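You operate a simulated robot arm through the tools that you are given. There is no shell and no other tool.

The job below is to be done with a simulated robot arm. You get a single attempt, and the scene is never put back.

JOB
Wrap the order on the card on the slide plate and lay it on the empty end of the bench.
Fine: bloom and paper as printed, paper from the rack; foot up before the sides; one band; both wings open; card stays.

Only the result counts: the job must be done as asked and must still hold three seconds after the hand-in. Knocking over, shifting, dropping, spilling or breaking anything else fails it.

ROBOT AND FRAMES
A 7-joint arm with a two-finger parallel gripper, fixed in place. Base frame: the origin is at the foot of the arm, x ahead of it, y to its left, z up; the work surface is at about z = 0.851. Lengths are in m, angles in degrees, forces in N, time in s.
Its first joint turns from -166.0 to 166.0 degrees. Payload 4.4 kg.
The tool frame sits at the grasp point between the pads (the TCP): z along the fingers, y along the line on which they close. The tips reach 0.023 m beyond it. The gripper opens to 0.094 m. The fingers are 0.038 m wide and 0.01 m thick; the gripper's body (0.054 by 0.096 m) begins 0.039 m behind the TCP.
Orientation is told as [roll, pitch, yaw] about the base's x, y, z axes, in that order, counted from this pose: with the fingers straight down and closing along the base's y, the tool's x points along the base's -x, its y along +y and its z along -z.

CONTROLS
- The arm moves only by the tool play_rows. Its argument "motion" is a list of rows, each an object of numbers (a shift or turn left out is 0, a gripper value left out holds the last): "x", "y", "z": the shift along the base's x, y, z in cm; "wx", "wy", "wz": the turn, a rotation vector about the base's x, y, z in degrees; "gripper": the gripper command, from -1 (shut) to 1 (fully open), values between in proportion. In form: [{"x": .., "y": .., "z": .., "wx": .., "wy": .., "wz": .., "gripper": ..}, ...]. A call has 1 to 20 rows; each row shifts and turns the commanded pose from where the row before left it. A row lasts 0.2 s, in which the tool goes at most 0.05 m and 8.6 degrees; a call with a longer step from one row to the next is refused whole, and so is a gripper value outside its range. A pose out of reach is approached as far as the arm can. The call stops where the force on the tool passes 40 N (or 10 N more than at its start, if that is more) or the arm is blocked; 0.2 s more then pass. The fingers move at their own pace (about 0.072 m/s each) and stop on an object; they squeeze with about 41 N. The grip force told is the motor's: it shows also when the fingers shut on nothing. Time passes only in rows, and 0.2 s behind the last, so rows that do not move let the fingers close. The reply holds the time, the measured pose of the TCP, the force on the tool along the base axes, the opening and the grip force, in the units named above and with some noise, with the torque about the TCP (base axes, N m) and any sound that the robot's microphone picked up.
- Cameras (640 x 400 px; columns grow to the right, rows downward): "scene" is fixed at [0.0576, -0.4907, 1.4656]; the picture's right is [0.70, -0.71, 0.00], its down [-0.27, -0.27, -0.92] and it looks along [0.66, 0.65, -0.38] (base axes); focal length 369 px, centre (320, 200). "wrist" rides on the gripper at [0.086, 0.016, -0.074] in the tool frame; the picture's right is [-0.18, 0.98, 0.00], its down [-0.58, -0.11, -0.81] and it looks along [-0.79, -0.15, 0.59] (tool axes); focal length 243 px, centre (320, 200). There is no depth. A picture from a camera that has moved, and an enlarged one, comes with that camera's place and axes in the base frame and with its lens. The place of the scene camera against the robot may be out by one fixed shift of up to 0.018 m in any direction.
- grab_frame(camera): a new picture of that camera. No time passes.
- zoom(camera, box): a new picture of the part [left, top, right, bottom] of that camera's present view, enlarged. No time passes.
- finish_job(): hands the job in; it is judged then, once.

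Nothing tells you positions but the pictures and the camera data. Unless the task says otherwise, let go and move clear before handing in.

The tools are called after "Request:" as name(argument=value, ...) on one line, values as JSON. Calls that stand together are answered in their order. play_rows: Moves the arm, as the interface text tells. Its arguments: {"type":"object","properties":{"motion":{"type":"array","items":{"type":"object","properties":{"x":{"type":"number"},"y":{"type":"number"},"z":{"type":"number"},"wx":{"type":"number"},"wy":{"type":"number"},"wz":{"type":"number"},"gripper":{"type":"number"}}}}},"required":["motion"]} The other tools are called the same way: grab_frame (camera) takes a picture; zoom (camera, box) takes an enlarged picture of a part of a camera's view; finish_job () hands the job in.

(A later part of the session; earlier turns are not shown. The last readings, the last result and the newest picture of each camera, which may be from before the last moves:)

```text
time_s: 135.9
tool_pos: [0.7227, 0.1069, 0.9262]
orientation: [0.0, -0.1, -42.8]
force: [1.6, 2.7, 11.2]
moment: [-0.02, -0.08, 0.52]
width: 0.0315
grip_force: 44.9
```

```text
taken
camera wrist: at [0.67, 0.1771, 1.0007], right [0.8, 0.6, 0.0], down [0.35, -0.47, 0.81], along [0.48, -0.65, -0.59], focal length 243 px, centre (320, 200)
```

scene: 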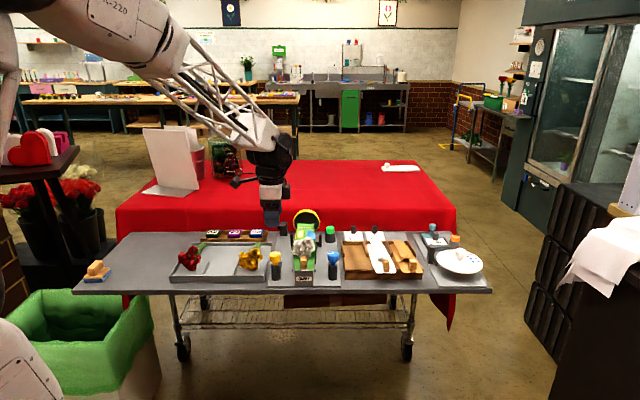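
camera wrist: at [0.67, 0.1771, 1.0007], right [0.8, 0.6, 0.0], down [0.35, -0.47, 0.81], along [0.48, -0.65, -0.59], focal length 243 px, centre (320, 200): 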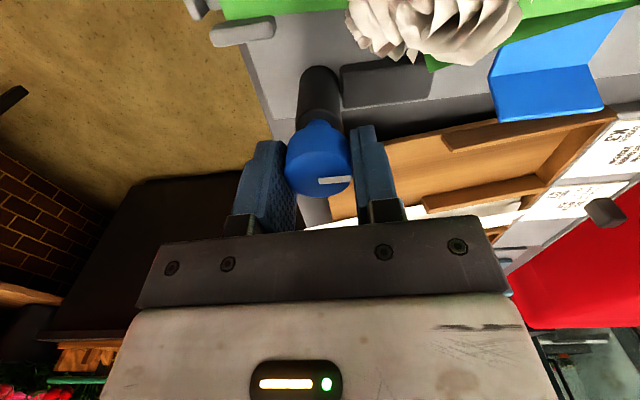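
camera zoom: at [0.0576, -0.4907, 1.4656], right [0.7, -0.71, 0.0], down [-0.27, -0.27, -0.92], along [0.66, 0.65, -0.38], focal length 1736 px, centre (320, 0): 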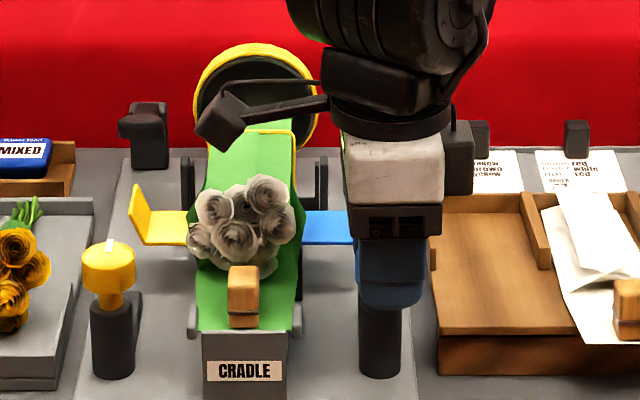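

The stop torque (+0.52 N·m) says the blue wing is fully open. I'll release, rise, and turn to view the finished bundle from above.

Request:
play_rows(motion=[{"gripper": 0.2}, {}, {"z": 4}, {"z": 4}, {"z": 4}, {"z": 3, "wz": 7.4, "gripper": 1}, {"wz": 7.4}, {"wz": 7.4}, {"wz": 7.4}, {"wz": 7.4}, {"wz": 7.4}, {"wz": 7.4}, {"wz": 7.4}, {"wz": 7.4}, {"wz": 7.4}, {"wz": 7.4}, {"wz": 6.4}, {"x": 0.4, "y": 3}, {"x": 0.2, "y": 3}, {}])

Request:
grab_frame(camera="wrist")

Request:
zoom(camera="wrist", box=[220, 0, 420, 200])

Request:
zoom(camera="scene", box=[260, 200, 360, 285])

```text
time_s: 140.1
tool_pos: [0.7285, 0.1652, 1.076]
orientation: [0.1, 0.0, 45.1]
force: [0.3, 0.0, 0.3]
moment: [-0.02, 0.03, 0.0]
width: 0.0937
grip_force: 0.1
```

```text
taken
camera wrist: at [0.6557, 0.1164, 1.1498], right [-0.57, 0.82, 0.0], down [0.49, 0.34, 0.81], along [0.66, 0.46, -0.59], focal length 243 px, centre (320, 200)
```

wrist: 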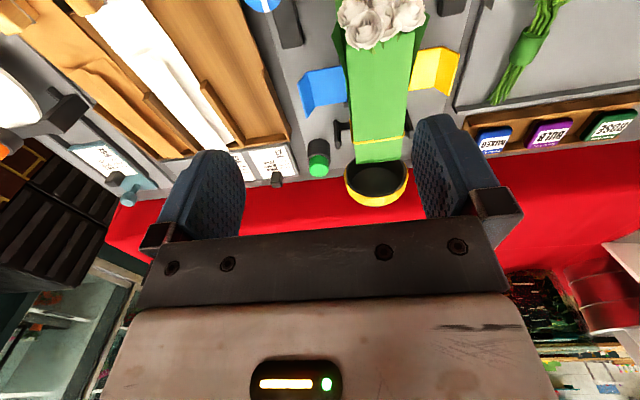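

```text
2.00 times, centred on (320, 100) of wrist
camera zoom: at [0.6557, 0.1164, 1.1498], right [-0.57, 0.82, 0.0], down [0.49, 0.34, 0.81], along [0.66, 0.46, -0.59], focal length 485 px, centre (320, 400)
```

zoom: 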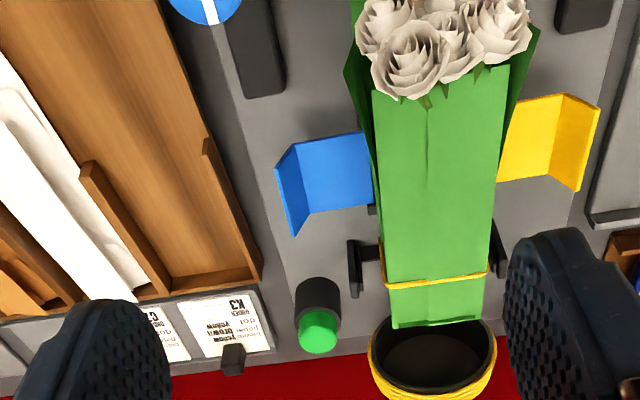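

```text
4.71 times, centred on (310, 242) of scene
camera zoom: at [0.0576, -0.4907, 1.4656], right [0.7, -0.71, 0.0], down [-0.27, -0.27, -0.92], along [0.66, 0.65, -0.38], focal length 1736 px, centre (367, 0)
```

zoom: 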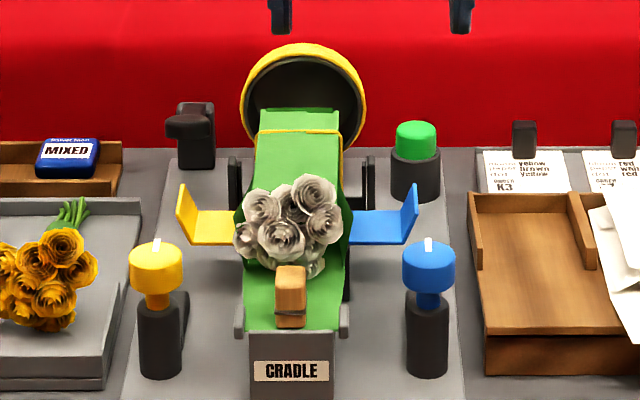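

Both wings are fully open and the wrapped, banded bouquet lies free on the cradle. Now I'll grip it around the wrapped stems (d≈0.69, s≈0.351).

Request:
play_rows(motion=[{"x": 0.26, "y": 2.5, "gripper": 0.7}, {"x": 0.25, "y": 2.5}, {"x": 0.25, "y": 2.45}, {"z": -4}, {"z": -4}, {"z": -2}, {}])

Request:
zoom(camera="scene", box=[265, 195, 345, 265])

Request:
grab_frame(camera="wrist")

```text
time_s: 141.7
tool_pos: [0.7362, 0.242, 0.9756]
orientation: [0.0, 0.1, 45.1]
force: [-0.1, 0.9, 0.4]
moment: [0.01, 0.0, -0.01]
width: 0.0799
grip_force: 0.0
```

```text
5.71 times, centred on (305, 230) of scene
camera zoom: at [0.0576, -0.4907, 1.4656], right [0.7, -0.71, 0.0], down [-0.27, -0.27, -0.92], along [0.66, 0.65, -0.38], focal length 2108 px, centre (406, 29)
```

zoom: 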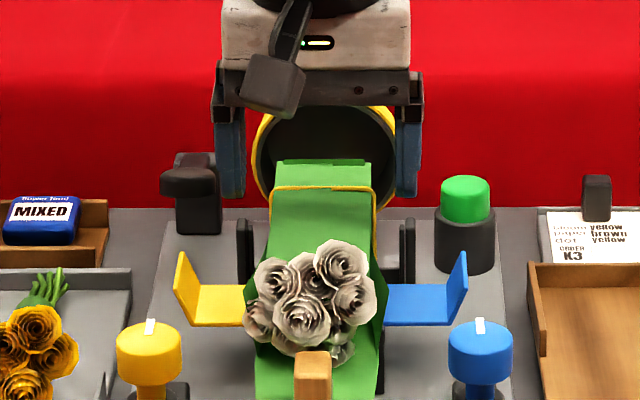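

```text
taken
camera wrist: at [0.664, 0.1921, 1.0504], right [-0.57, 0.82, 0.0], down [0.49, 0.33, 0.81], along [0.66, 0.46, -0.59], focal length 243 px, centre (320, 200)
```

wrist: 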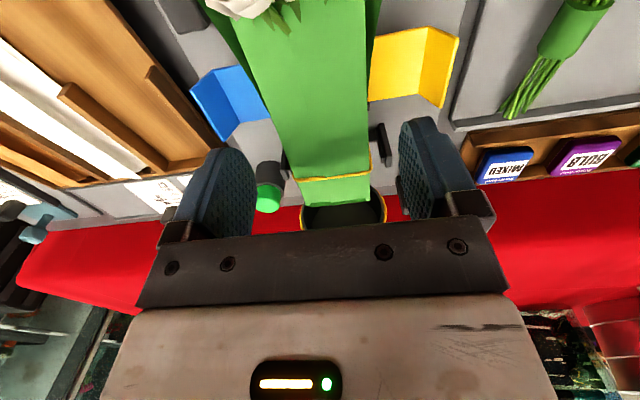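

Straddled evenly. I'll lower around the bundle and close.

Request:
play_rows(motion=[{"z": -2}, {"z": -2}, {"z": -0.6}, {"z": -0.3}])

Request:
zoom(camera="scene", box=[265, 205, 345, 275])

```text
time_s: 142.7
tool_pos: [0.7351, 0.2411, 0.9263]
orientation: [0.0, 0.0, 45.0]
force: [-0.4, -0.1, 0.7]
moment: [-0.01, 0.01, -0.01]
width: 0.0801
grip_force: 0.1
```

```text
5.71 times, centred on (305, 240) of scene
camera zoom: at [0.0576, -0.4907, 1.4656], right [0.7, -0.71, 0.0], down [-0.27, -0.27, -0.92], along [0.66, 0.65, -0.38], focal length 2108 px, centre (406, -29)
```

zoom: 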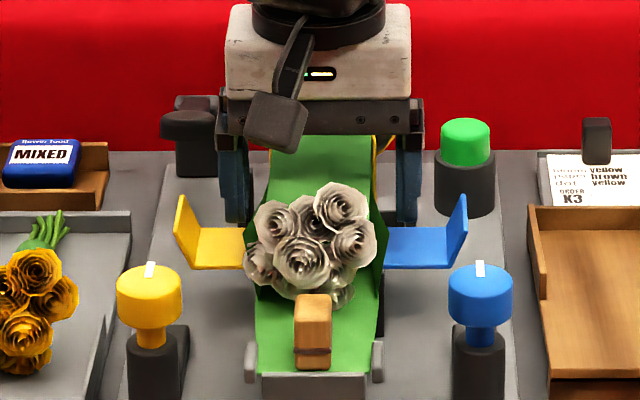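

Request:
play_rows(motion=[{"gripper": -1}, {}, {}, {}, {}])

Request:
zoom(camera="scene", box=[265, 205, 345, 275])

Request:
grab_frame(camera="wrist")

```text
time_s: 143.9
tool_pos: [0.7357, 0.2414, 0.9269]
orientation: [0.0, 0.0, 45.1]
force: [0.1, 0.3, -0.5]
moment: [0.04, -0.03, -0.01]
width: 0.0331
grip_force: 41.0
```

```text
5.71 times, centred on (305, 240) of scene
camera zoom: at [0.0576, -0.4907, 1.4656], right [0.7, -0.71, 0.0], down [-0.27, -0.27, -0.92], along [0.66, 0.65, -0.38], focal length 2108 px, centre (406, -29)
```

zoom: 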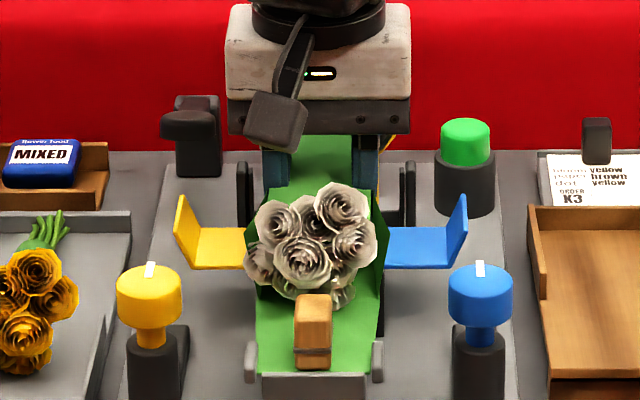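

```text
taken
camera wrist: at [0.6637, 0.1912, 1.0018], right [-0.57, 0.82, 0.0], down [0.49, 0.33, 0.81], along [0.66, 0.46, -0.59], focal length 243 px, centre (320, 200)
```

wrist: 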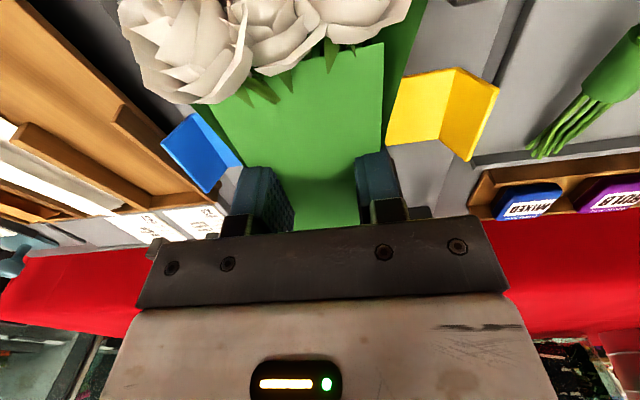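

The grip holds at 3.3 cm on the wrapped core. I'll lift slowly and check.

Request:
play_rows(motion=[{"z": 0.4}, {"z": 0.6}, {"z": 1.5}, {"z": 2.5}, {}])

Request:
zoom(camera="scene", box=[255, 190, 355, 285])

Request:
grab_frame(camera="wrist")

```text
time_s: 145.1
tool_pos: [0.736, 0.2427, 0.9756]
orientation: [0.0, 0.0, 45.1]
force: [0.2, 0.9, -1.7]
moment: [0.05, -0.04, -0.02]
width: 0.0331
grip_force: 41.4
```

```text
4.21 times, centred on (305, 238) of scene
camera zoom: at [0.0576, -0.4907, 1.4656], right [0.7, -0.71, 0.0], down [-0.27, -0.27, -0.92], along [0.66, 0.65, -0.38], focal length 1553 px, centre (383, 42)
```

zoom: 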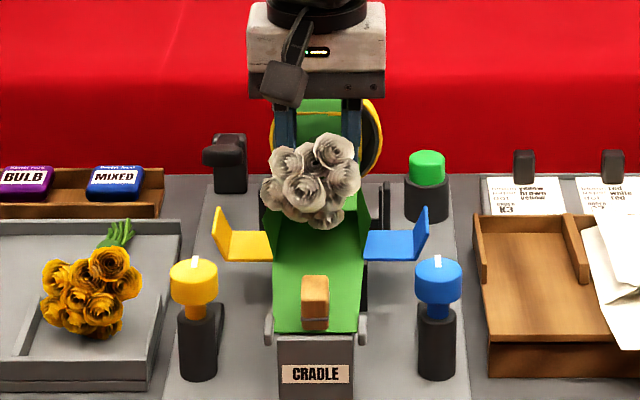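

```text
taken
camera wrist: at [0.6635, 0.1923, 1.0508], right [-0.57, 0.82, 0.0], down [0.49, 0.33, 0.81], along [0.66, 0.46, -0.59], focal length 243 px, centre (320, 200)
```

wrist: 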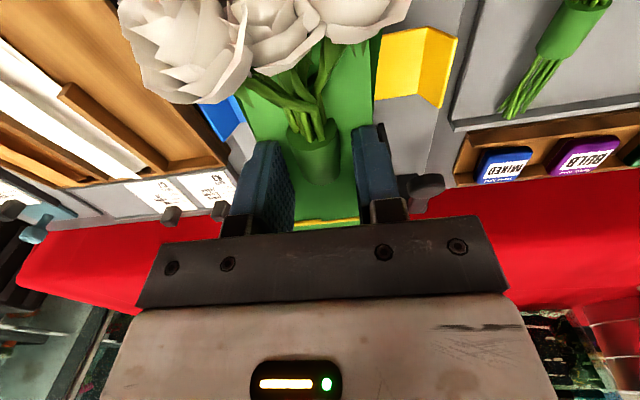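

The blooms rise, but I need to see whether the paper comes along. I'll zoom in.

Request:
zoom(camera="scene", box=[285, 205, 335, 270])

Request:
zoom(camera="wrist", box=[220, 0, 420, 240])

```text
6.15 times, centred on (310, 238) of scene
camera zoom: at [0.0576, -0.4907, 1.4656], right [0.7, -0.71, 0.0], down [-0.27, -0.27, -0.92], along [0.66, 0.65, -0.38], focal length 2270 px, centre (382, -31)
```

zoom: 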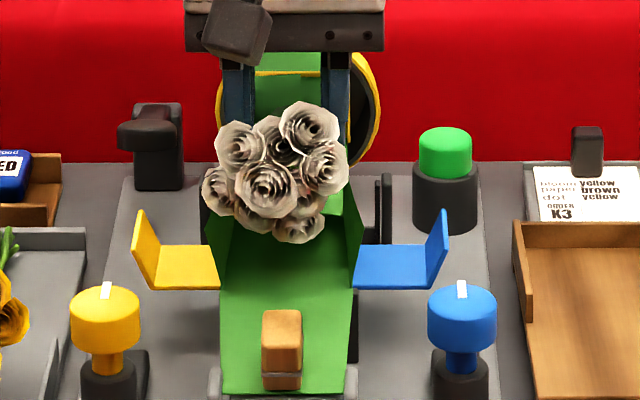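

```text
1.67 times, centred on (320, 120) of wrist
camera zoom: at [0.6635, 0.1923, 1.0508], right [-0.57, 0.82, 0.0], down [0.49, 0.33, 0.81], along [0.66, 0.46, -0.59], focal length 404 px, centre (320, 333)
```

zoom: 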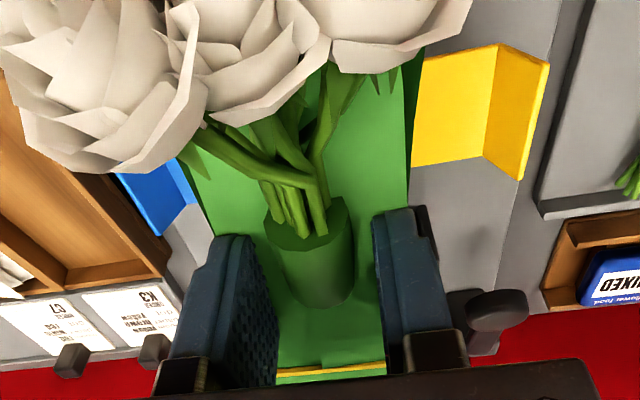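

It's unclear how the front tab follows. I'll lift a little more, slowly, and look again. If the paper doesn't follow, I'll set it back down.

Request:
play_rows(motion=[{"z": 0.8}, {"z": 0.8}, {}])

Request:
zoom(camera="scene", box=[280, 200, 340, 270])

Request:
grab_frame(camera="wrist")

```text
time_s: 145.9
tool_pos: [0.7373, 0.2414, 0.9925]
orientation: [0.0, 0.0, 45.1]
force: [-0.5, -0.2, -0.8]
moment: [0.02, -0.02, 0.02]
width: 0.033
grip_force: 40.8
```

```text
5.71 times, centred on (310, 235) of scene
camera zoom: at [0.0576, -0.4907, 1.4656], right [0.7, -0.71, 0.0], down [-0.27, -0.27, -0.92], along [0.66, 0.65, -0.38], focal length 2108 px, centre (377, 0)
```

zoom: 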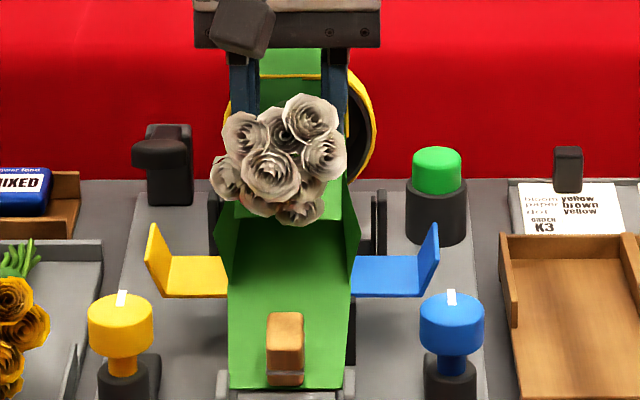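

```text
taken
camera wrist: at [0.6637, 0.192, 1.067], right [-0.57, 0.82, 0.0], down [0.49, 0.33, 0.81], along [0.66, 0.46, -0.59], focal length 243 px, centre (320, 200)
```

wrist: 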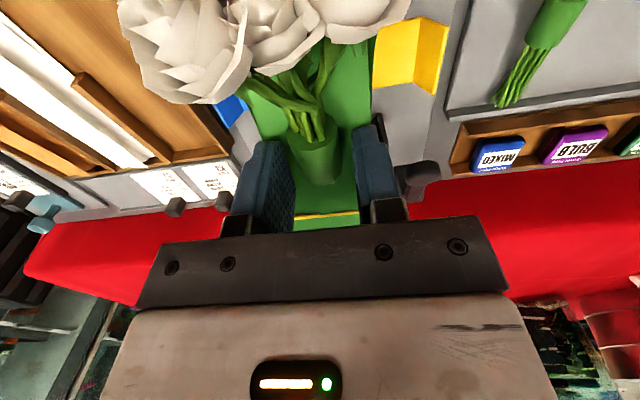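

The rear of the wrap, with the band, has risen with the bouquet, and the paper is bending up from the front tab. I'll raise a bit further in small steps to see if the tab and block follow.

Request:
play_rows(motion=[{"z": 0.8}, {"z": 0.8}, {"z": 0.8}, {}])

Request:
zoom(camera="scene", box=[270, 190, 350, 275])

Request:
grab_frame(camera="wrist")

```text
time_s: 146.9
tool_pos: [0.7372, 0.2413, 1.0171]
orientation: [0.1, -0.2, 45.2]
force: [0.4, 0.7, -1.4]
moment: [0.08, -0.02, -0.02]
width: 0.0332
grip_force: 41.3
```

```text
4.71 times, centred on (310, 232) of scene
camera zoom: at [0.0576, -0.4907, 1.4656], right [0.7, -0.71, 0.0], down [-0.27, -0.27, -0.92], along [0.66, 0.65, -0.38], focal length 1736 px, centre (367, 47)
```

zoom: 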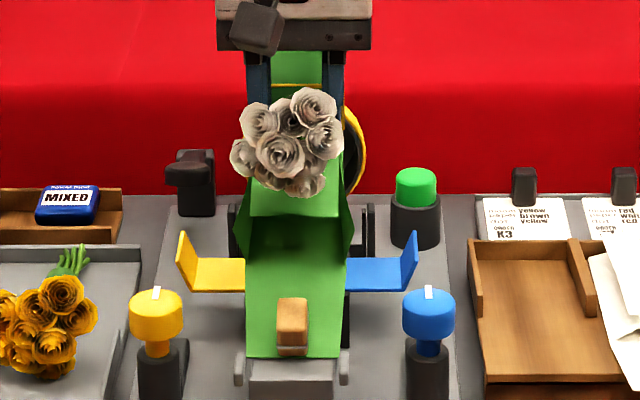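

```text
taken
camera wrist: at [0.6644, 0.1913, 1.0912], right [-0.57, 0.82, 0.0], down [0.49, 0.33, 0.81], along [0.66, 0.46, -0.59], focal length 243 px, centre (320, 200)
```

wrist: 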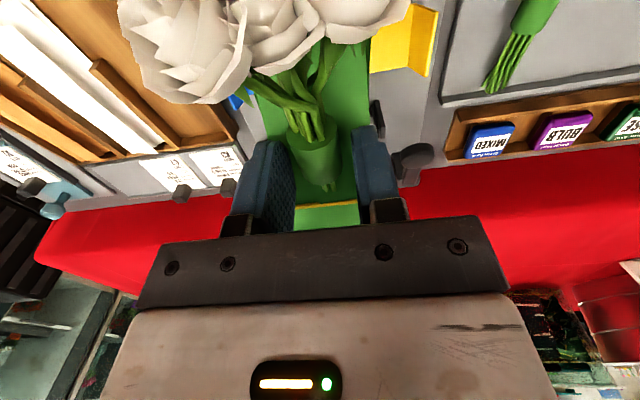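

Now the front tab slides and tilts, so the wrap hangs from the banded end while the bouquet stays level in my grip. That's not a clean carry. I'll set it back down slowly to its seated pose, then lift by the wooden block, which held the whole sheet flat earlier.

Request:
play_rows(motion=[{"z": -0.8}, {"z": -0.8}, {"z": -0.8}, {"z": -0.8}, {"z": -0.8}, {"z": -0.8}, {"z": -0.8}, {"z": -0.8}, {"z": -0.8}, {"z": -0.8}])

Request:
zoom(camera="scene", box=[270, 195, 350, 275])

Request:
grab_frame(camera="wrist")

```text
time_s: 149.1
tool_pos: [0.7367, 0.2427, 0.9355]
orientation: [0.0, -0.2, 45.1]
force: [-0.5, -1.5, -0.4]
moment: [0.03, -0.05, 0.0]
width: 0.033
grip_force: 40.9
```

```text
5.00 times, centred on (310, 235) of scene
camera zoom: at [0.0576, -0.4907, 1.4656], right [0.7, -0.71, 0.0], down [-0.27, -0.27, -0.92], along [0.66, 0.65, -0.38], focal length 1845 px, centre (370, 25)
```

zoom: 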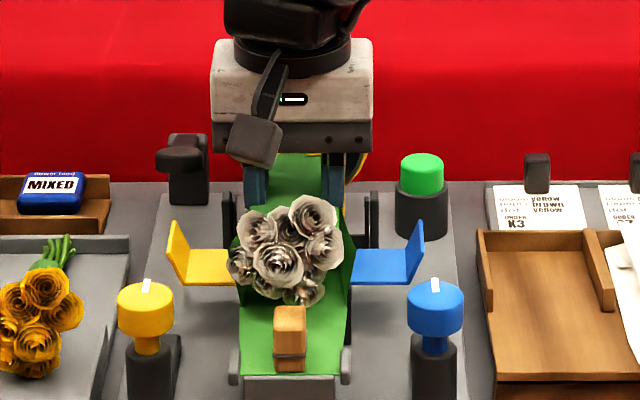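

```text
taken
camera wrist: at [0.6641, 0.1928, 1.0108], right [-0.57, 0.82, 0.0], down [0.49, 0.33, 0.81], along [0.66, 0.46, -0.59], focal length 243 px, centre (320, 200)
```

wrist: 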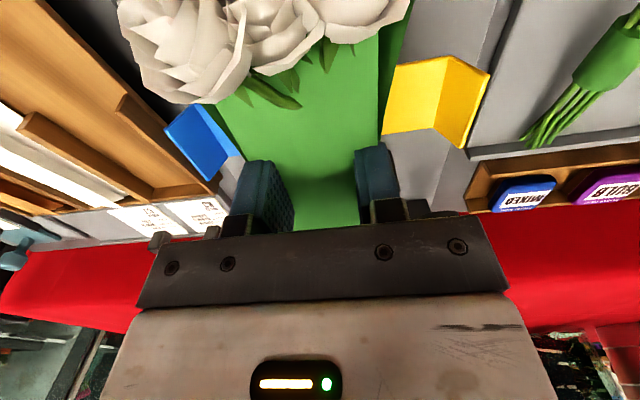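

It's going back into place, with the flaps covering the stems again. I'll lower the last bit and release.

Request:
play_rows(motion=[{"z": -0.4}, {"z": -0.3}, {"z": -0.2}, {}])

Request:
zoom(camera="scene", box=[270, 195, 350, 275])

```text
time_s: 150.1
tool_pos: [0.7369, 0.2428, 0.9294]
orientation: [-0.1, 0.1, 45.1]
force: [0.0, 0.3, -0.6]
moment: [0.03, 0.0, -0.01]
width: 0.0332
grip_force: 40.9
```

```text
5.00 times, centred on (310, 235) of scene
camera zoom: at [0.0576, -0.4907, 1.4656], right [0.7, -0.71, 0.0], down [-0.27, -0.27, -0.92], along [0.66, 0.65, -0.38], focal length 1845 px, centre (370, 25)
```

zoom: 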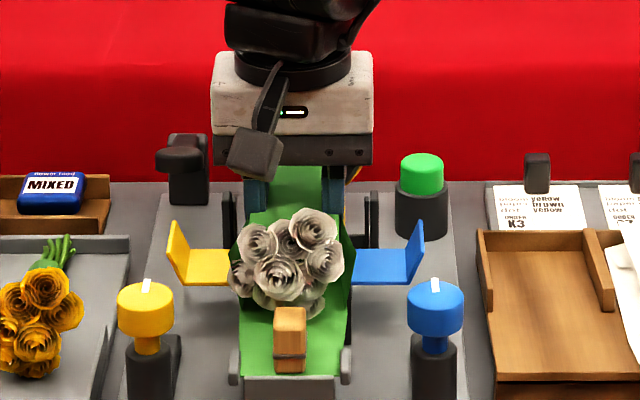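

Request:
play_rows(motion=[{"z": -0.2}, {"gripper": -0.2}, {"gripper": 0.2}, {"gripper": 0.7}, {}, {}])

Request:
zoom(camera="scene", box=[270, 195, 350, 275])

Request:
grab_frame(camera="wrist")

```text
time_s: 151.5
tool_pos: [0.736, 0.2421, 0.9262]
orientation: [0.0, 0.0, 45.2]
force: [-0.4, 0.1, -0.4]
moment: [0.04, -0.03, -0.03]
width: 0.0797
grip_force: 0.1
```

```text
5.00 times, centred on (310, 235) of scene
camera zoom: at [0.0576, -0.4907, 1.4656], right [0.7, -0.71, 0.0], down [-0.27, -0.27, -0.92], along [0.66, 0.65, -0.38], focal length 1845 px, centre (370, 25)
```

zoom: 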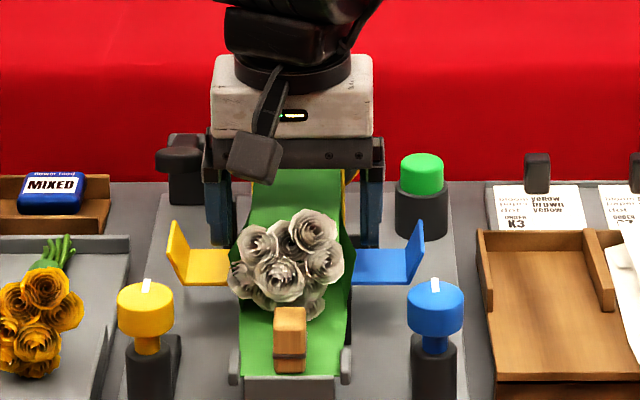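

```text
taken
camera wrist: at [0.6634, 0.1922, 1.0008], right [-0.57, 0.82, 0.0], down [0.49, 0.33, 0.81], along [0.66, 0.46, -0.59], focal length 243 px, centre (320, 200)
```

wrist: 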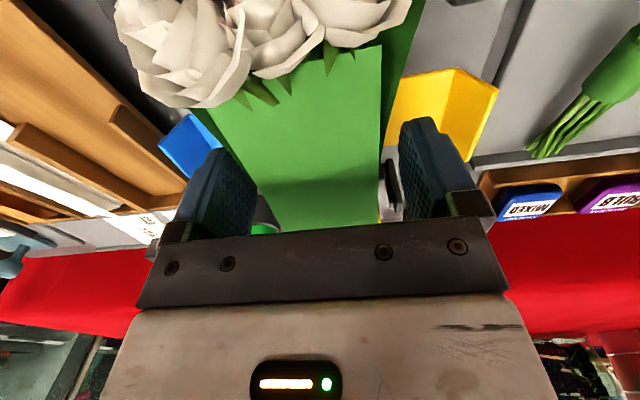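

The bundle is seated again in its proper shape. I'll rise and move to hover over the wooden block at the front of the wrap.

Request:
play_rows(motion=[{"z": 3}, {"z": 4}, {"z": 4}, {"x": -2.8, "y": -2.8, "gripper": -0.1}, {"x": -2.8, "y": -2.8}, {"x": -2.6, "y": -2.6}, {}])

Request:
grab_frame(camera="wrist")

Request:
zoom(camera="wrist", box=[220, 0, 420, 160])

Request:
zoom(camera="scene", box=[270, 205, 350, 285])

```text
time_s: 153.1
tool_pos: [0.6534, 0.1583, 1.0367]
orientation: [0.1, -0.1, 45.2]
force: [-0.5, 0.9, 0.2]
moment: [-0.01, 0.01, 0.01]
width: 0.042
grip_force: 0.0
```

```text
taken
camera wrist: at [0.5818, 0.1085, 1.1116], right [-0.57, 0.82, 0.0], down [0.49, 0.34, 0.81], along [0.66, 0.46, -0.59], focal length 243 px, centre (320, 200)
```

wrist: 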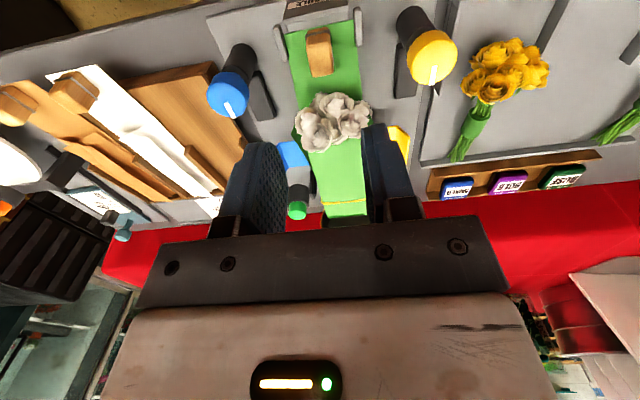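

```text
2.50 times, centred on (320, 80) of wrist
camera zoom: at [0.5818, 0.1085, 1.1116], right [-0.57, 0.82, 0.0], down [0.49, 0.34, 0.81], along [0.66, 0.46, -0.59], focal length 606 px, centre (320, 500)
```

zoom: 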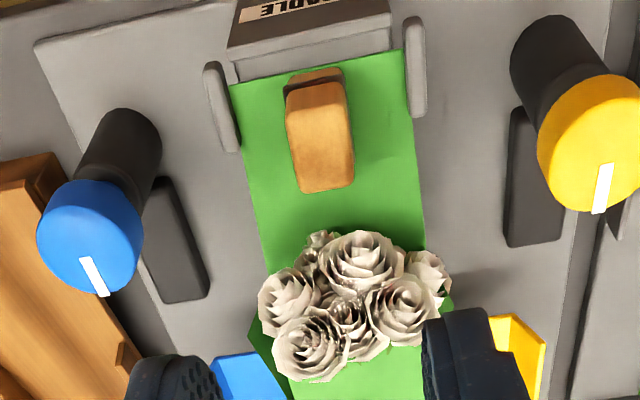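

```text
5.00 times, centred on (310, 245) of scene
camera zoom: at [0.0576, -0.4907, 1.4656], right [0.7, -0.71, 0.0], down [-0.27, -0.27, -0.92], along [0.66, 0.65, -0.38], focal length 1845 px, centre (370, -25)
```

zoom: 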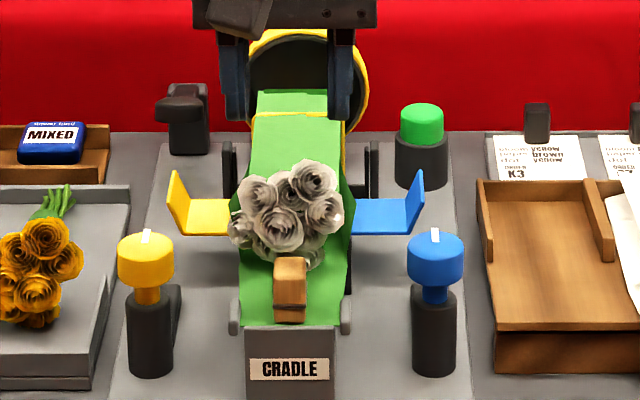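

The block's back face is at d≈0.578 and the blooms begin near 0.59, so fingers centred at d≈0.570 will be clear of the blooms. I'll lower to the block.

Request:
play_rows(motion=[{"x": -0.25, "y": -0.3, "z": -3}, {"z": -3}, {"z": -3}, {"z": -1.2}, {}])

Request:
grab_frame(camera="wrist")

Request:
zoom(camera="scene", box=[280, 215, 340, 285])

```text
time_s: 154.3
tool_pos: [0.6526, 0.1558, 0.9339]
orientation: [0.0, 0.1, 45.1]
force: [-0.7, -0.5, 0.5]
moment: [0.03, 0.01, -0.02]
width: 0.0423
grip_force: 0.0
```

```text
taken
camera wrist: at [0.5792, 0.1066, 1.0088], right [-0.57, 0.82, 0.0], down [0.49, 0.33, 0.81], along [0.66, 0.46, -0.59], focal length 243 px, centre (320, 200)
```

wrist: 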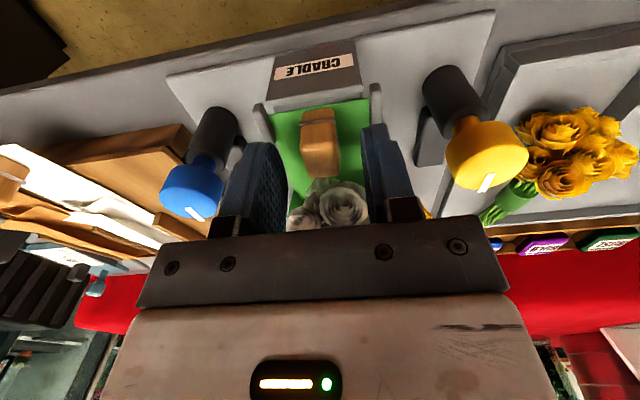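

```text
5.71 times, centred on (310, 250) of scene
camera zoom: at [0.0576, -0.4907, 1.4656], right [0.7, -0.71, 0.0], down [-0.27, -0.27, -0.92], along [0.66, 0.65, -0.38], focal length 2108 px, centre (377, -86)
```

zoom: 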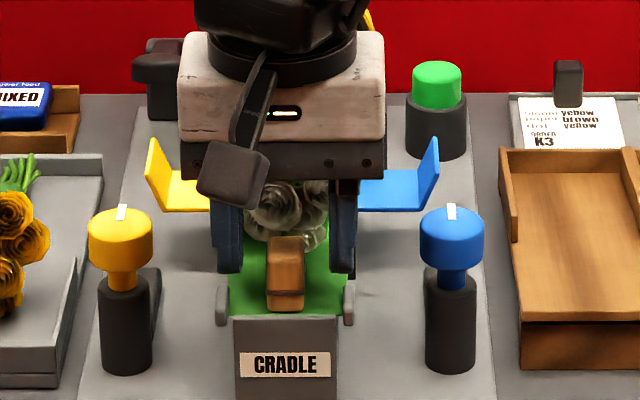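

Request:
play_rows(motion=[{"z": -0.6}, {"z": -0.5}, {"z": -0.2}])

```text
time_s: 155.1
tool_pos: [0.6518, 0.1572, 0.9205]
orientation: [0.0, 0.1, 45.1]
force: [0.2, 0.0, 0.0]
moment: [-0.05, -0.04, 0.02]
width: 0.0424
grip_force: 0.2
```

Request:
play_rows(motion=[{"gripper": -1}, {}, {}, {}, {"z": 0.3}, {"z": 0.5}, {"z": 0.7}, {}])

Request:
zoom(camera="scene", box=[270, 195, 350, 275])

Request:
grab_frame(camera="wrist")

```text
time_s: 156.9
tool_pos: [0.6516, 0.1557, 0.9366]
orientation: [0.0, 0.0, 45.1]
force: [-0.1, 0.3, -2.6]
moment: [-0.03, 0.03, 0.02]
width: 0.0173
grip_force: 41.3
```

```text
5.00 times, centred on (310, 235) of scene
camera zoom: at [0.0576, -0.4907, 1.4656], right [0.7, -0.71, 0.0], down [-0.27, -0.27, -0.92], along [0.66, 0.65, -0.38], focal length 1845 px, centre (370, 25)
```

zoom: 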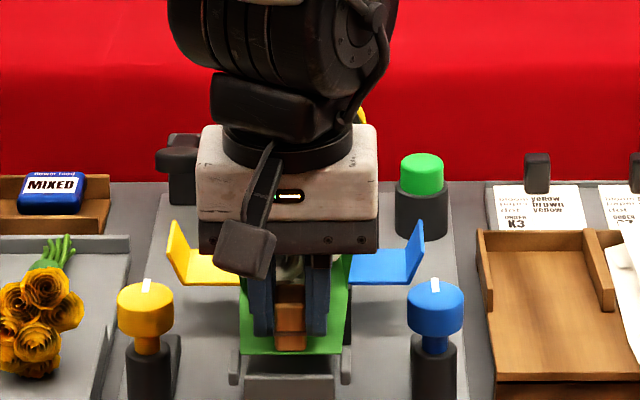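

```text
taken
camera wrist: at [0.5797, 0.1066, 1.0103], right [-0.57, 0.82, 0.0], down [0.49, 0.34, 0.81], along [0.66, 0.46, -0.59], focal length 243 px, centre (320, 200)
```

wrist: 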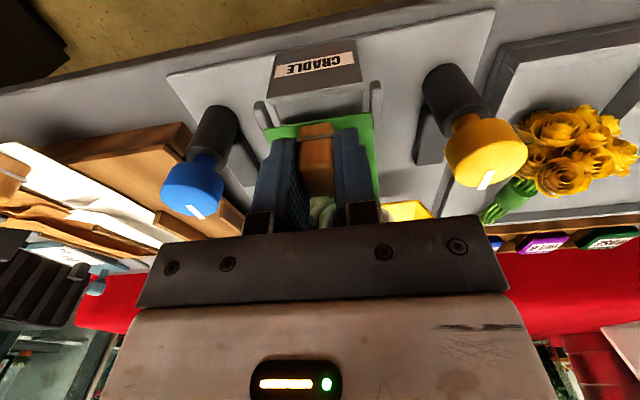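

The load has risen by about 2 N, so the bouquet comes along with the paper this way. I'll lift a little more and check it stays level.

Request:
play_rows(motion=[{"z": 0.8}, {"z": 0.8}, {"z": 0.8}, {"z": 0.8}, {}])

Request:
zoom(camera="scene", box=[265, 180, 355, 275])

Request:
grab_frame(camera="wrist")

```text
time_s: 158.1
tool_pos: [0.6509, 0.1554, 0.9688]
orientation: [0.0, 0.0, 45.1]
force: [-0.1, 0.4, -1.5]
moment: [-0.1, 0.08, 0.01]
width: 0.0168
grip_force: 41.5
```

```text
4.21 times, centred on (310, 228) of scene
camera zoom: at [0.0576, -0.4907, 1.4656], right [0.7, -0.71, 0.0], down [-0.27, -0.27, -0.92], along [0.66, 0.65, -0.38], focal length 1553 px, centre (362, 84)
```

zoom: 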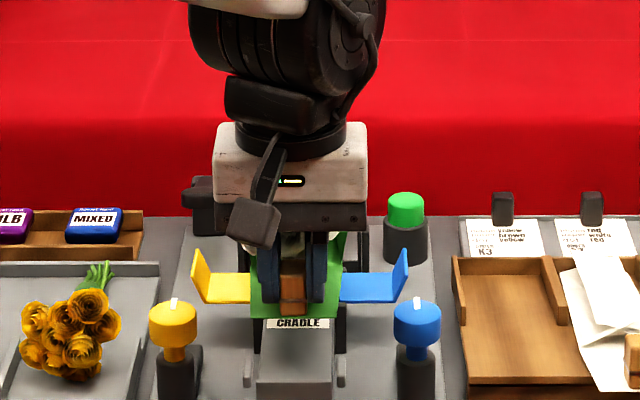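

```text
taken
camera wrist: at [0.5793, 0.1072, 1.043], right [-0.57, 0.82, 0.0], down [0.49, 0.33, 0.81], along [0.66, 0.46, -0.59], focal length 243 px, centre (320, 200)
```

wrist: 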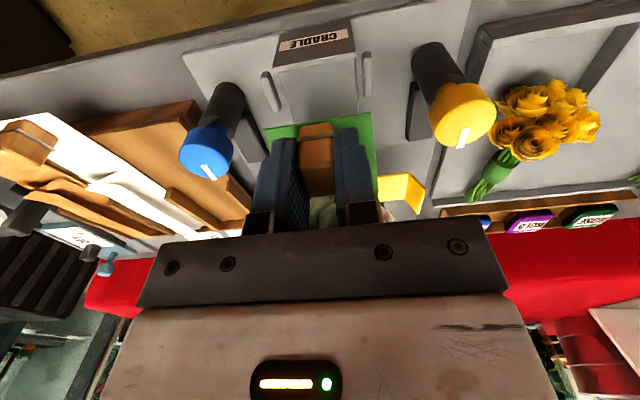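

The wrap is held by the block with little torque. I'll lift gently to a clear height and take another look before travelling.

Request:
play_rows(motion=[{"z": 0.8}, {"z": 1}, {"z": 1.2}, {"z": 1.2}, {"z": 1.2}, {"z": 1.2}, {"z": 1.2}, {"z": 1.2}, {"z": 1}, {"z": 0.6}, {}])

Request:
zoom(camera="scene", box=[255, 160, 355, 275])

Request:
grab_frame(camera="wrist")

```text
time_s: 160.5
tool_pos: [0.6518, 0.1557, 1.0744]
orientation: [0.0, 0.0, 45.1]
force: [0.0, -0.4, -1.7]
moment: [-0.04, 0.07, 0.02]
width: 0.0168
grip_force: 41.4
```

```text
3.48 times, centred on (305, 218) of scene
camera zoom: at [0.0576, -0.4907, 1.4656], right [0.7, -0.71, 0.0], down [-0.27, -0.27, -0.92], along [0.66, 0.65, -0.38], focal length 1283 px, centre (372, 139)
```

zoom: 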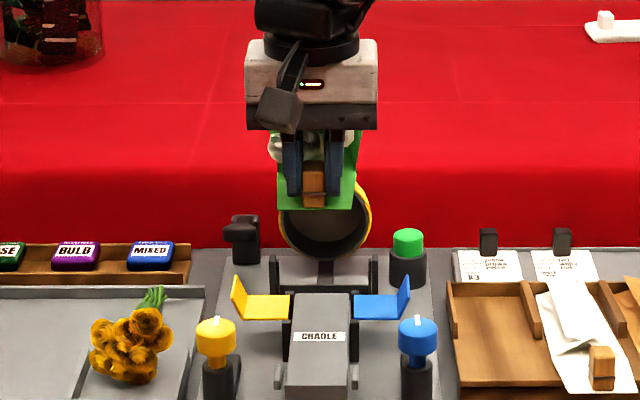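

```text
taken
camera wrist: at [0.5799, 0.1067, 1.1498], right [-0.57, 0.82, 0.0], down [0.49, 0.33, 0.81], along [0.66, 0.46, -0.59], focal length 243 px, centre (320, 200)
```

wrist: 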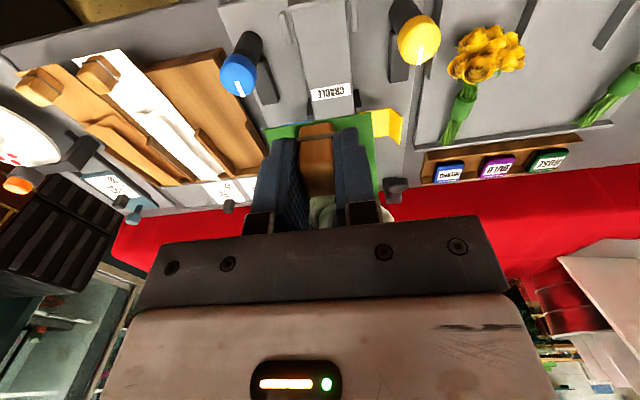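

The whole wrap is up and level, and the cradle is clear. I'll carry it slowly toward the empty left end and check halfway.

Request:
play_rows(motion=[{"x": -0.4, "y": 0.5}, {"x": -0.8, "y": 1.0}, {"x": -1.1, "y": 1.43}, {"x": -1.1, "y": 1.43}, {"x": -1.1, "y": 1.43}, {"x": -1.1, "y": 1.43}, {"x": -1.1, "y": 1.43}, {"x": -1.1, "y": 1.43}, {"x": -1.1, "y": 1.43}, {"x": -1.1, "y": 1.43}, {"x": -1.1, "y": 1.43}, {"x": -1.1, "y": 1.43}, {"x": -0.8, "y": 1.0}, {"x": -0.4, "y": 0.5}, {}])

Request:
grab_frame(camera="scene")

Request:
zoom(camera="scene", box=[180, 150, 300, 270])

```text
time_s: 163.7
tool_pos: [0.5179, 0.3284, 1.0738]
orientation: [0.0, 0.0, 45.2]
force: [0.5, -0.8, -1.7]
moment: [-0.06, 0.04, -0.02]
width: 0.0171
grip_force: 41.4
```

```text
taken
```

scene: 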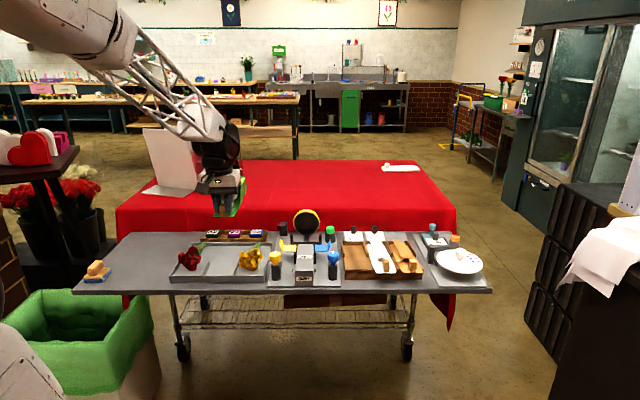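

```text
3.33 times, centred on (240, 210) of scene
camera zoom: at [0.0576, -0.4907, 1.4656], right [0.7, -0.71, 0.0], down [-0.27, -0.27, -0.92], along [0.66, 0.65, -0.38], focal length 1230 px, centre (587, 167)
```

zoom: 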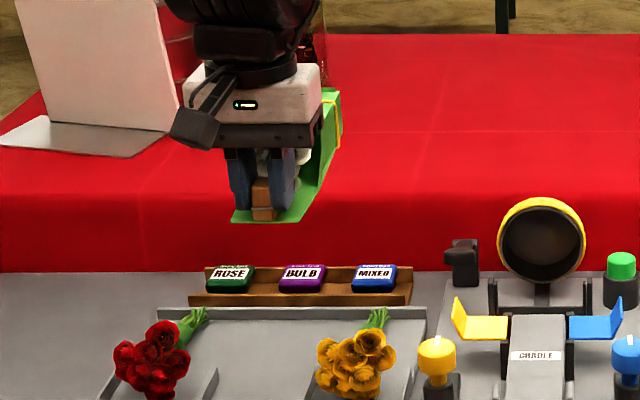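

The wrap stays level with the band visible. I'll continue to the empty end.

Request:
play_rows(motion=[{"x": -0.4, "y": 0.5}, {"x": -0.8, "y": 1.0}, {"x": -1.1, "y": 1.43}, {"x": -1.1, "y": 1.43}, {"x": -1.1, "y": 1.43}, {"x": -1.1, "y": 1.43}, {"x": -1.1, "y": 1.43}, {"x": -1.1, "y": 1.43}, {"x": -1.1, "y": 1.43}, {"x": -1.1, "y": 1.43}, {"x": -1.1, "y": 1.43}, {"x": -1.1, "y": 1.43}, {"x": -1.1, "y": 1.43}, {"x": -0.9, "y": 1.2}, {"x": -0.5, "y": 0.7}, {}])

Request:
grab_frame(camera="wrist")

Request:
zoom(camera="scene", box=[60, 150, 240, 300])

```text
time_s: 167.1
tool_pos: [0.3722, 0.5209, 1.0742]
orientation: [0.0, -0.1, 45.0]
force: [-0.7, 0.8, -0.7]
moment: [-0.1, 0.1, -0.01]
width: 0.0171
grip_force: 40.8
```

```text
taken
camera wrist: at [0.2985, 0.4708, 1.1492], right [-0.57, 0.82, 0.0], down [0.49, 0.33, 0.81], along [0.66, 0.46, -0.59], focal length 243 px, centre (320, 200)
```

wrist: 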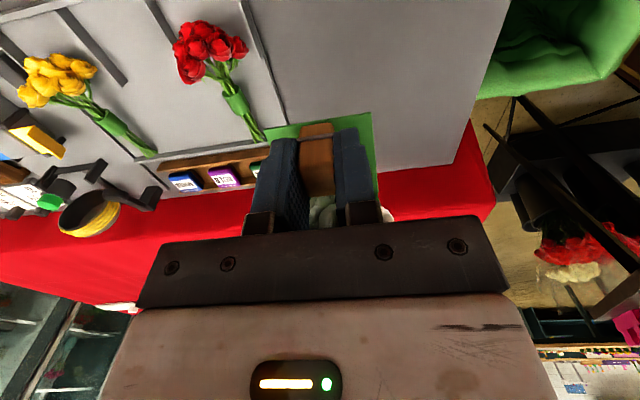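

```text
2.67 times, centred on (150, 225) of scene
camera zoom: at [0.0576, -0.4907, 1.4656], right [0.7, -0.71, 0.0], down [-0.27, -0.27, -0.92], along [0.66, 0.65, -0.38], focal length 984 px, centre (773, 133)
```

zoom: 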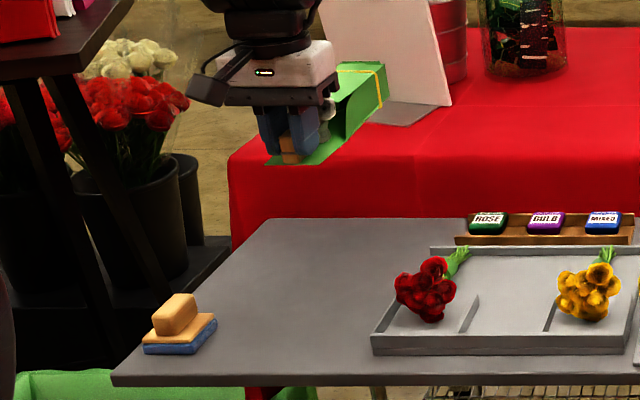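

I'm over the empty area, well clear of the sponge, tray and food box. I'll lower slowly.

Request:
play_rows(motion=[{"z": -0.8}, {"z": -1.5}, {"z": -1.8}, {"z": -1.8}, {"z": -1.8}, {"z": -1.8}, {"z": -1.8}, {"z": -1.8}, {"z": -1.6}, {"z": -1.2}, {"z": -0.8}, {"z": -0.5}, {"z": -0.5}, {}])

Request:
zoom(camera="scene", box=[90, 200, 210, 290])

```text
time_s: 170.1
tool_pos: [0.3711, 0.5194, 0.8971]
orientation: [0.1, -0.1, 45.0]
force: [-0.3, -0.2, -1.7]
moment: [-0.06, 0.11, -0.03]
width: 0.0173
grip_force: 41.3
```

```text
4.44 times, centred on (150, 245) of scene
camera zoom: at [0.0576, -0.4907, 1.4656], right [0.7, -0.71, 0.0], down [-0.27, -0.27, -0.92], along [0.66, 0.65, -0.38], focal length 1640 px, centre (1076, 0)
```

zoom: 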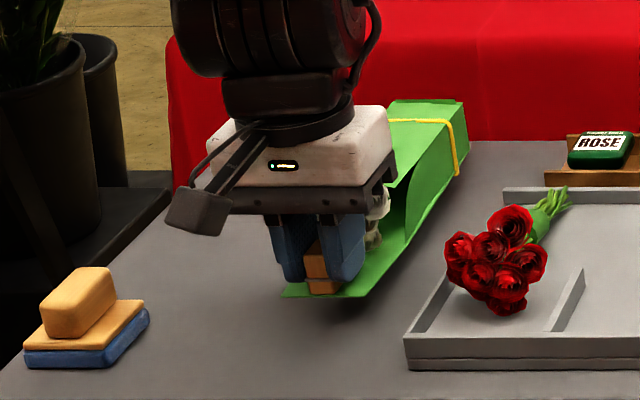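

The wrap is nearly level, about 2 cm above the bench. I'll make the final approach in small steps.

Request:
play_rows(motion=[{"z": -0.5}, {"z": -0.4}, {"z": -0.4}, {"z": -0.3}, {}])

Request:
zoom(camera="scene", box=[90, 200, 210, 290])

```text
time_s: 171.3
tool_pos: [0.3711, 0.5208, 0.8819]
orientation: [0.0, 0.0, 45.0]
force: [0.5, -0.7, -1.5]
moment: [-0.1, 0.07, 0.06]
width: 0.0174
grip_force: 41.0
```

```text
4.44 times, centred on (150, 245) of scene
camera zoom: at [0.0576, -0.4907, 1.4656], right [0.7, -0.71, 0.0], down [-0.27, -0.27, -0.92], along [0.66, 0.65, -0.38], focal length 1640 px, centre (1076, 0)
```

zoom: 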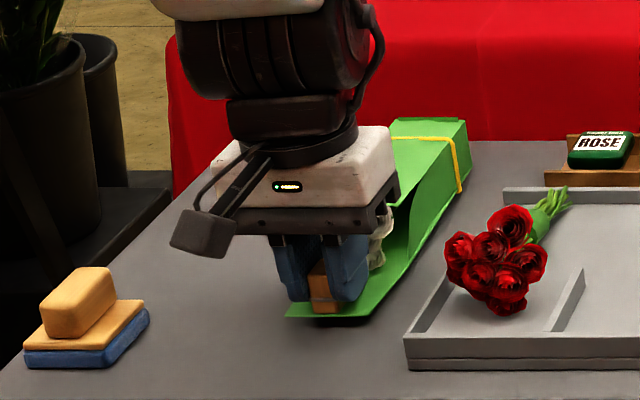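

Request:
play_rows(motion=[{"z": -0.2}, {"z": -0.2}, {"z": -0.2}, {}])

Request:
zoom(camera="scene", box=[110, 210, 190, 280])

```text
time_s: 172.3
tool_pos: [0.3706, 0.52, 0.8763]
orientation: [0.0, 0.0, 45.1]
force: [0.0, 0.3, -0.9]
moment: [-0.07, 0.08, 0.01]
width: 0.0169
grip_force: 40.3
```

```text
5.71 times, centred on (150, 245) of scene
camera zoom: at [0.0576, -0.4907, 1.4656], right [0.7, -0.71, 0.0], down [-0.27, -0.27, -0.92], along [0.66, 0.65, -0.38], focal length 2108 px, centre (1291, -57)
```

zoom: 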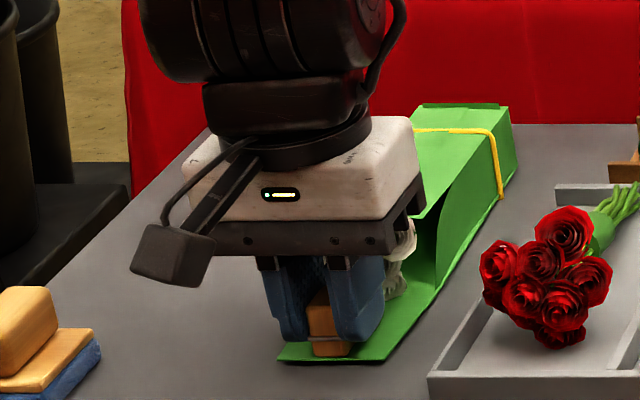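

Request:
play_rows(motion=[{"z": -0.2}, {"z": -0.2}, {}])

```text
time_s: 173.1
tool_pos: [0.3709, 0.5208, 0.8731]
orientation: [-0.1, -0.2, 45.1]
force: [-5.0, -3.3, 28.8]
moment: [0.11, -0.12, 0.01]
width: 0.0172
grip_force: 41.2
```

It has touched down. I'll ease off a millimetre, open the fingers slightly, and rise straight up.

Request:
play_rows(motion=[{"z": 0.15}, {"gripper": -0.45}, {"gripper": -0.3}, {}, {}, {"z": 1}, {"z": 2}, {"z": 3}, {"z": 4}, {"z": 4}])

Request:
zoom(camera="scene", box=[90, 200, 210, 290])

Request:
grab_frame(camera="wrist")

```text
time_s: 175.3
tool_pos: [0.3694, 0.5182, 1.012]
orientation: [0.1, -0.1, 45.3]
force: [-0.2, -0.5, -0.7]
moment: [0.01, -0.02, 0.0]
width: 0.0328
grip_force: 0.0
```

```text
4.44 times, centred on (150, 245) of scene
camera zoom: at [0.0576, -0.4907, 1.4656], right [0.7, -0.71, 0.0], down [-0.27, -0.27, -0.92], along [0.66, 0.65, -0.38], focal length 1640 px, centre (1076, 0)
```

zoom: 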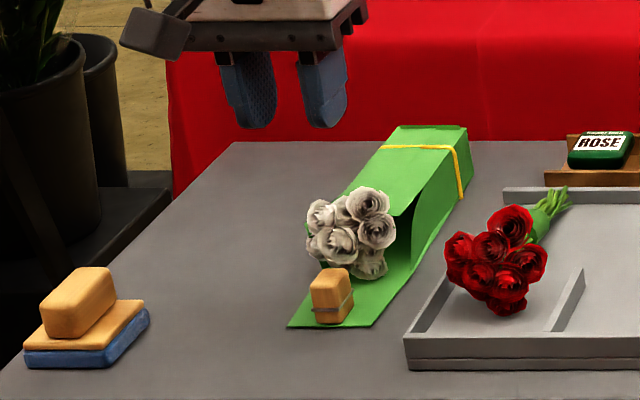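

```text
taken
camera wrist: at [0.2971, 0.4686, 1.0869], right [-0.57, 0.82, 0.0], down [0.49, 0.34, 0.81], along [0.66, 0.46, -0.59], focal length 243 px, centre (320, 200)
```

wrist: 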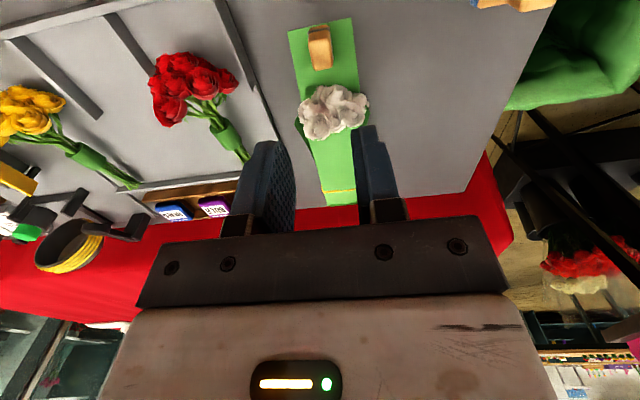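

The wrapped bouquet lies flat on the empty end with its band, and nothing nearby is disturbed. I'll move the arm clear and do a last check of the whole bench.

Request:
play_rows(motion=[{"z": 4}, {"z": 4}, {"z": 2, "x": -1, "y": -3}, {"x": -1, "y": -4}, {"x": -1, "y": -4}, {"x": 0, "y": -4}, {}, {}, {}])

Request:
grab_frame(camera="scene")

Request:
zoom(camera="scene", box=[70, 200, 290, 300])

Request:
zoom(camera="scene", box=[260, 200, 490, 300])

```text
time_s: 177.3
tool_pos: [0.3398, 0.3683, 1.1134]
orientation: [0.0, 0.0, 45.2]
force: [-0.5, 1.0, -0.1]
moment: [0.02, 0.0, -0.01]
width: 0.0329
grip_force: 0.1
```

```text
taken
```

scene: 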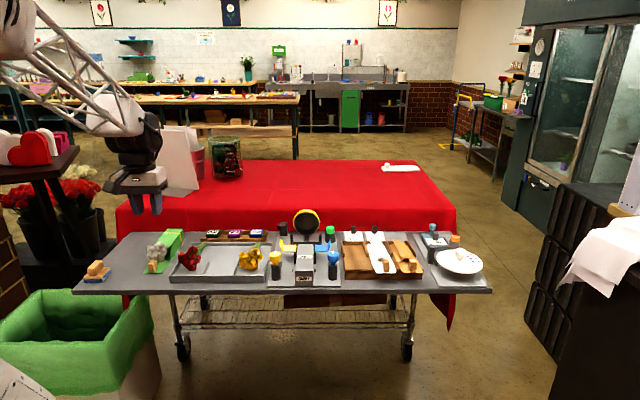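

```text
2.91 times, centred on (180, 250) of scene
camera zoom: at [0.0576, -0.4907, 1.4656], right [0.7, -0.71, 0.0], down [-0.27, -0.27, -0.92], along [0.66, 0.65, -0.38], focal length 1073 px, centre (727, 54)
```

zoom: 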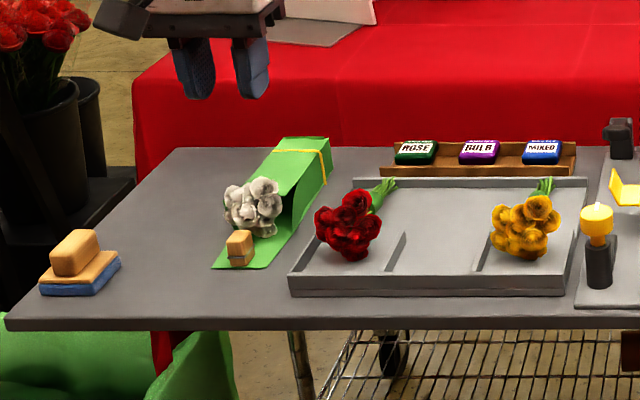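

```text
2.78 times, centred on (375, 250) of scene
camera zoom: at [0.0576, -0.4907, 1.4656], right [0.7, -0.71, 0.0], down [-0.27, -0.27, -0.92], along [0.66, 0.65, -0.38], focal length 1027 px, centre (167, 61)
```

zoom: 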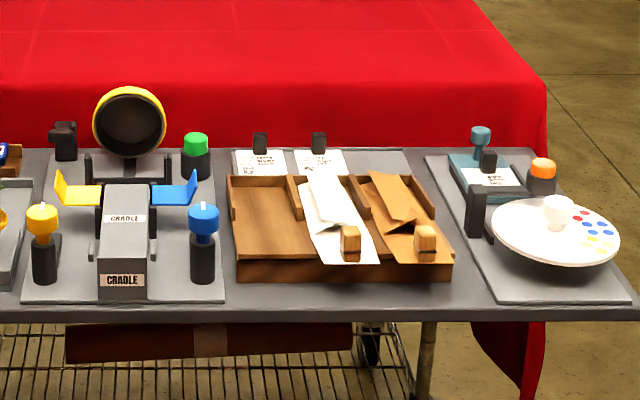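

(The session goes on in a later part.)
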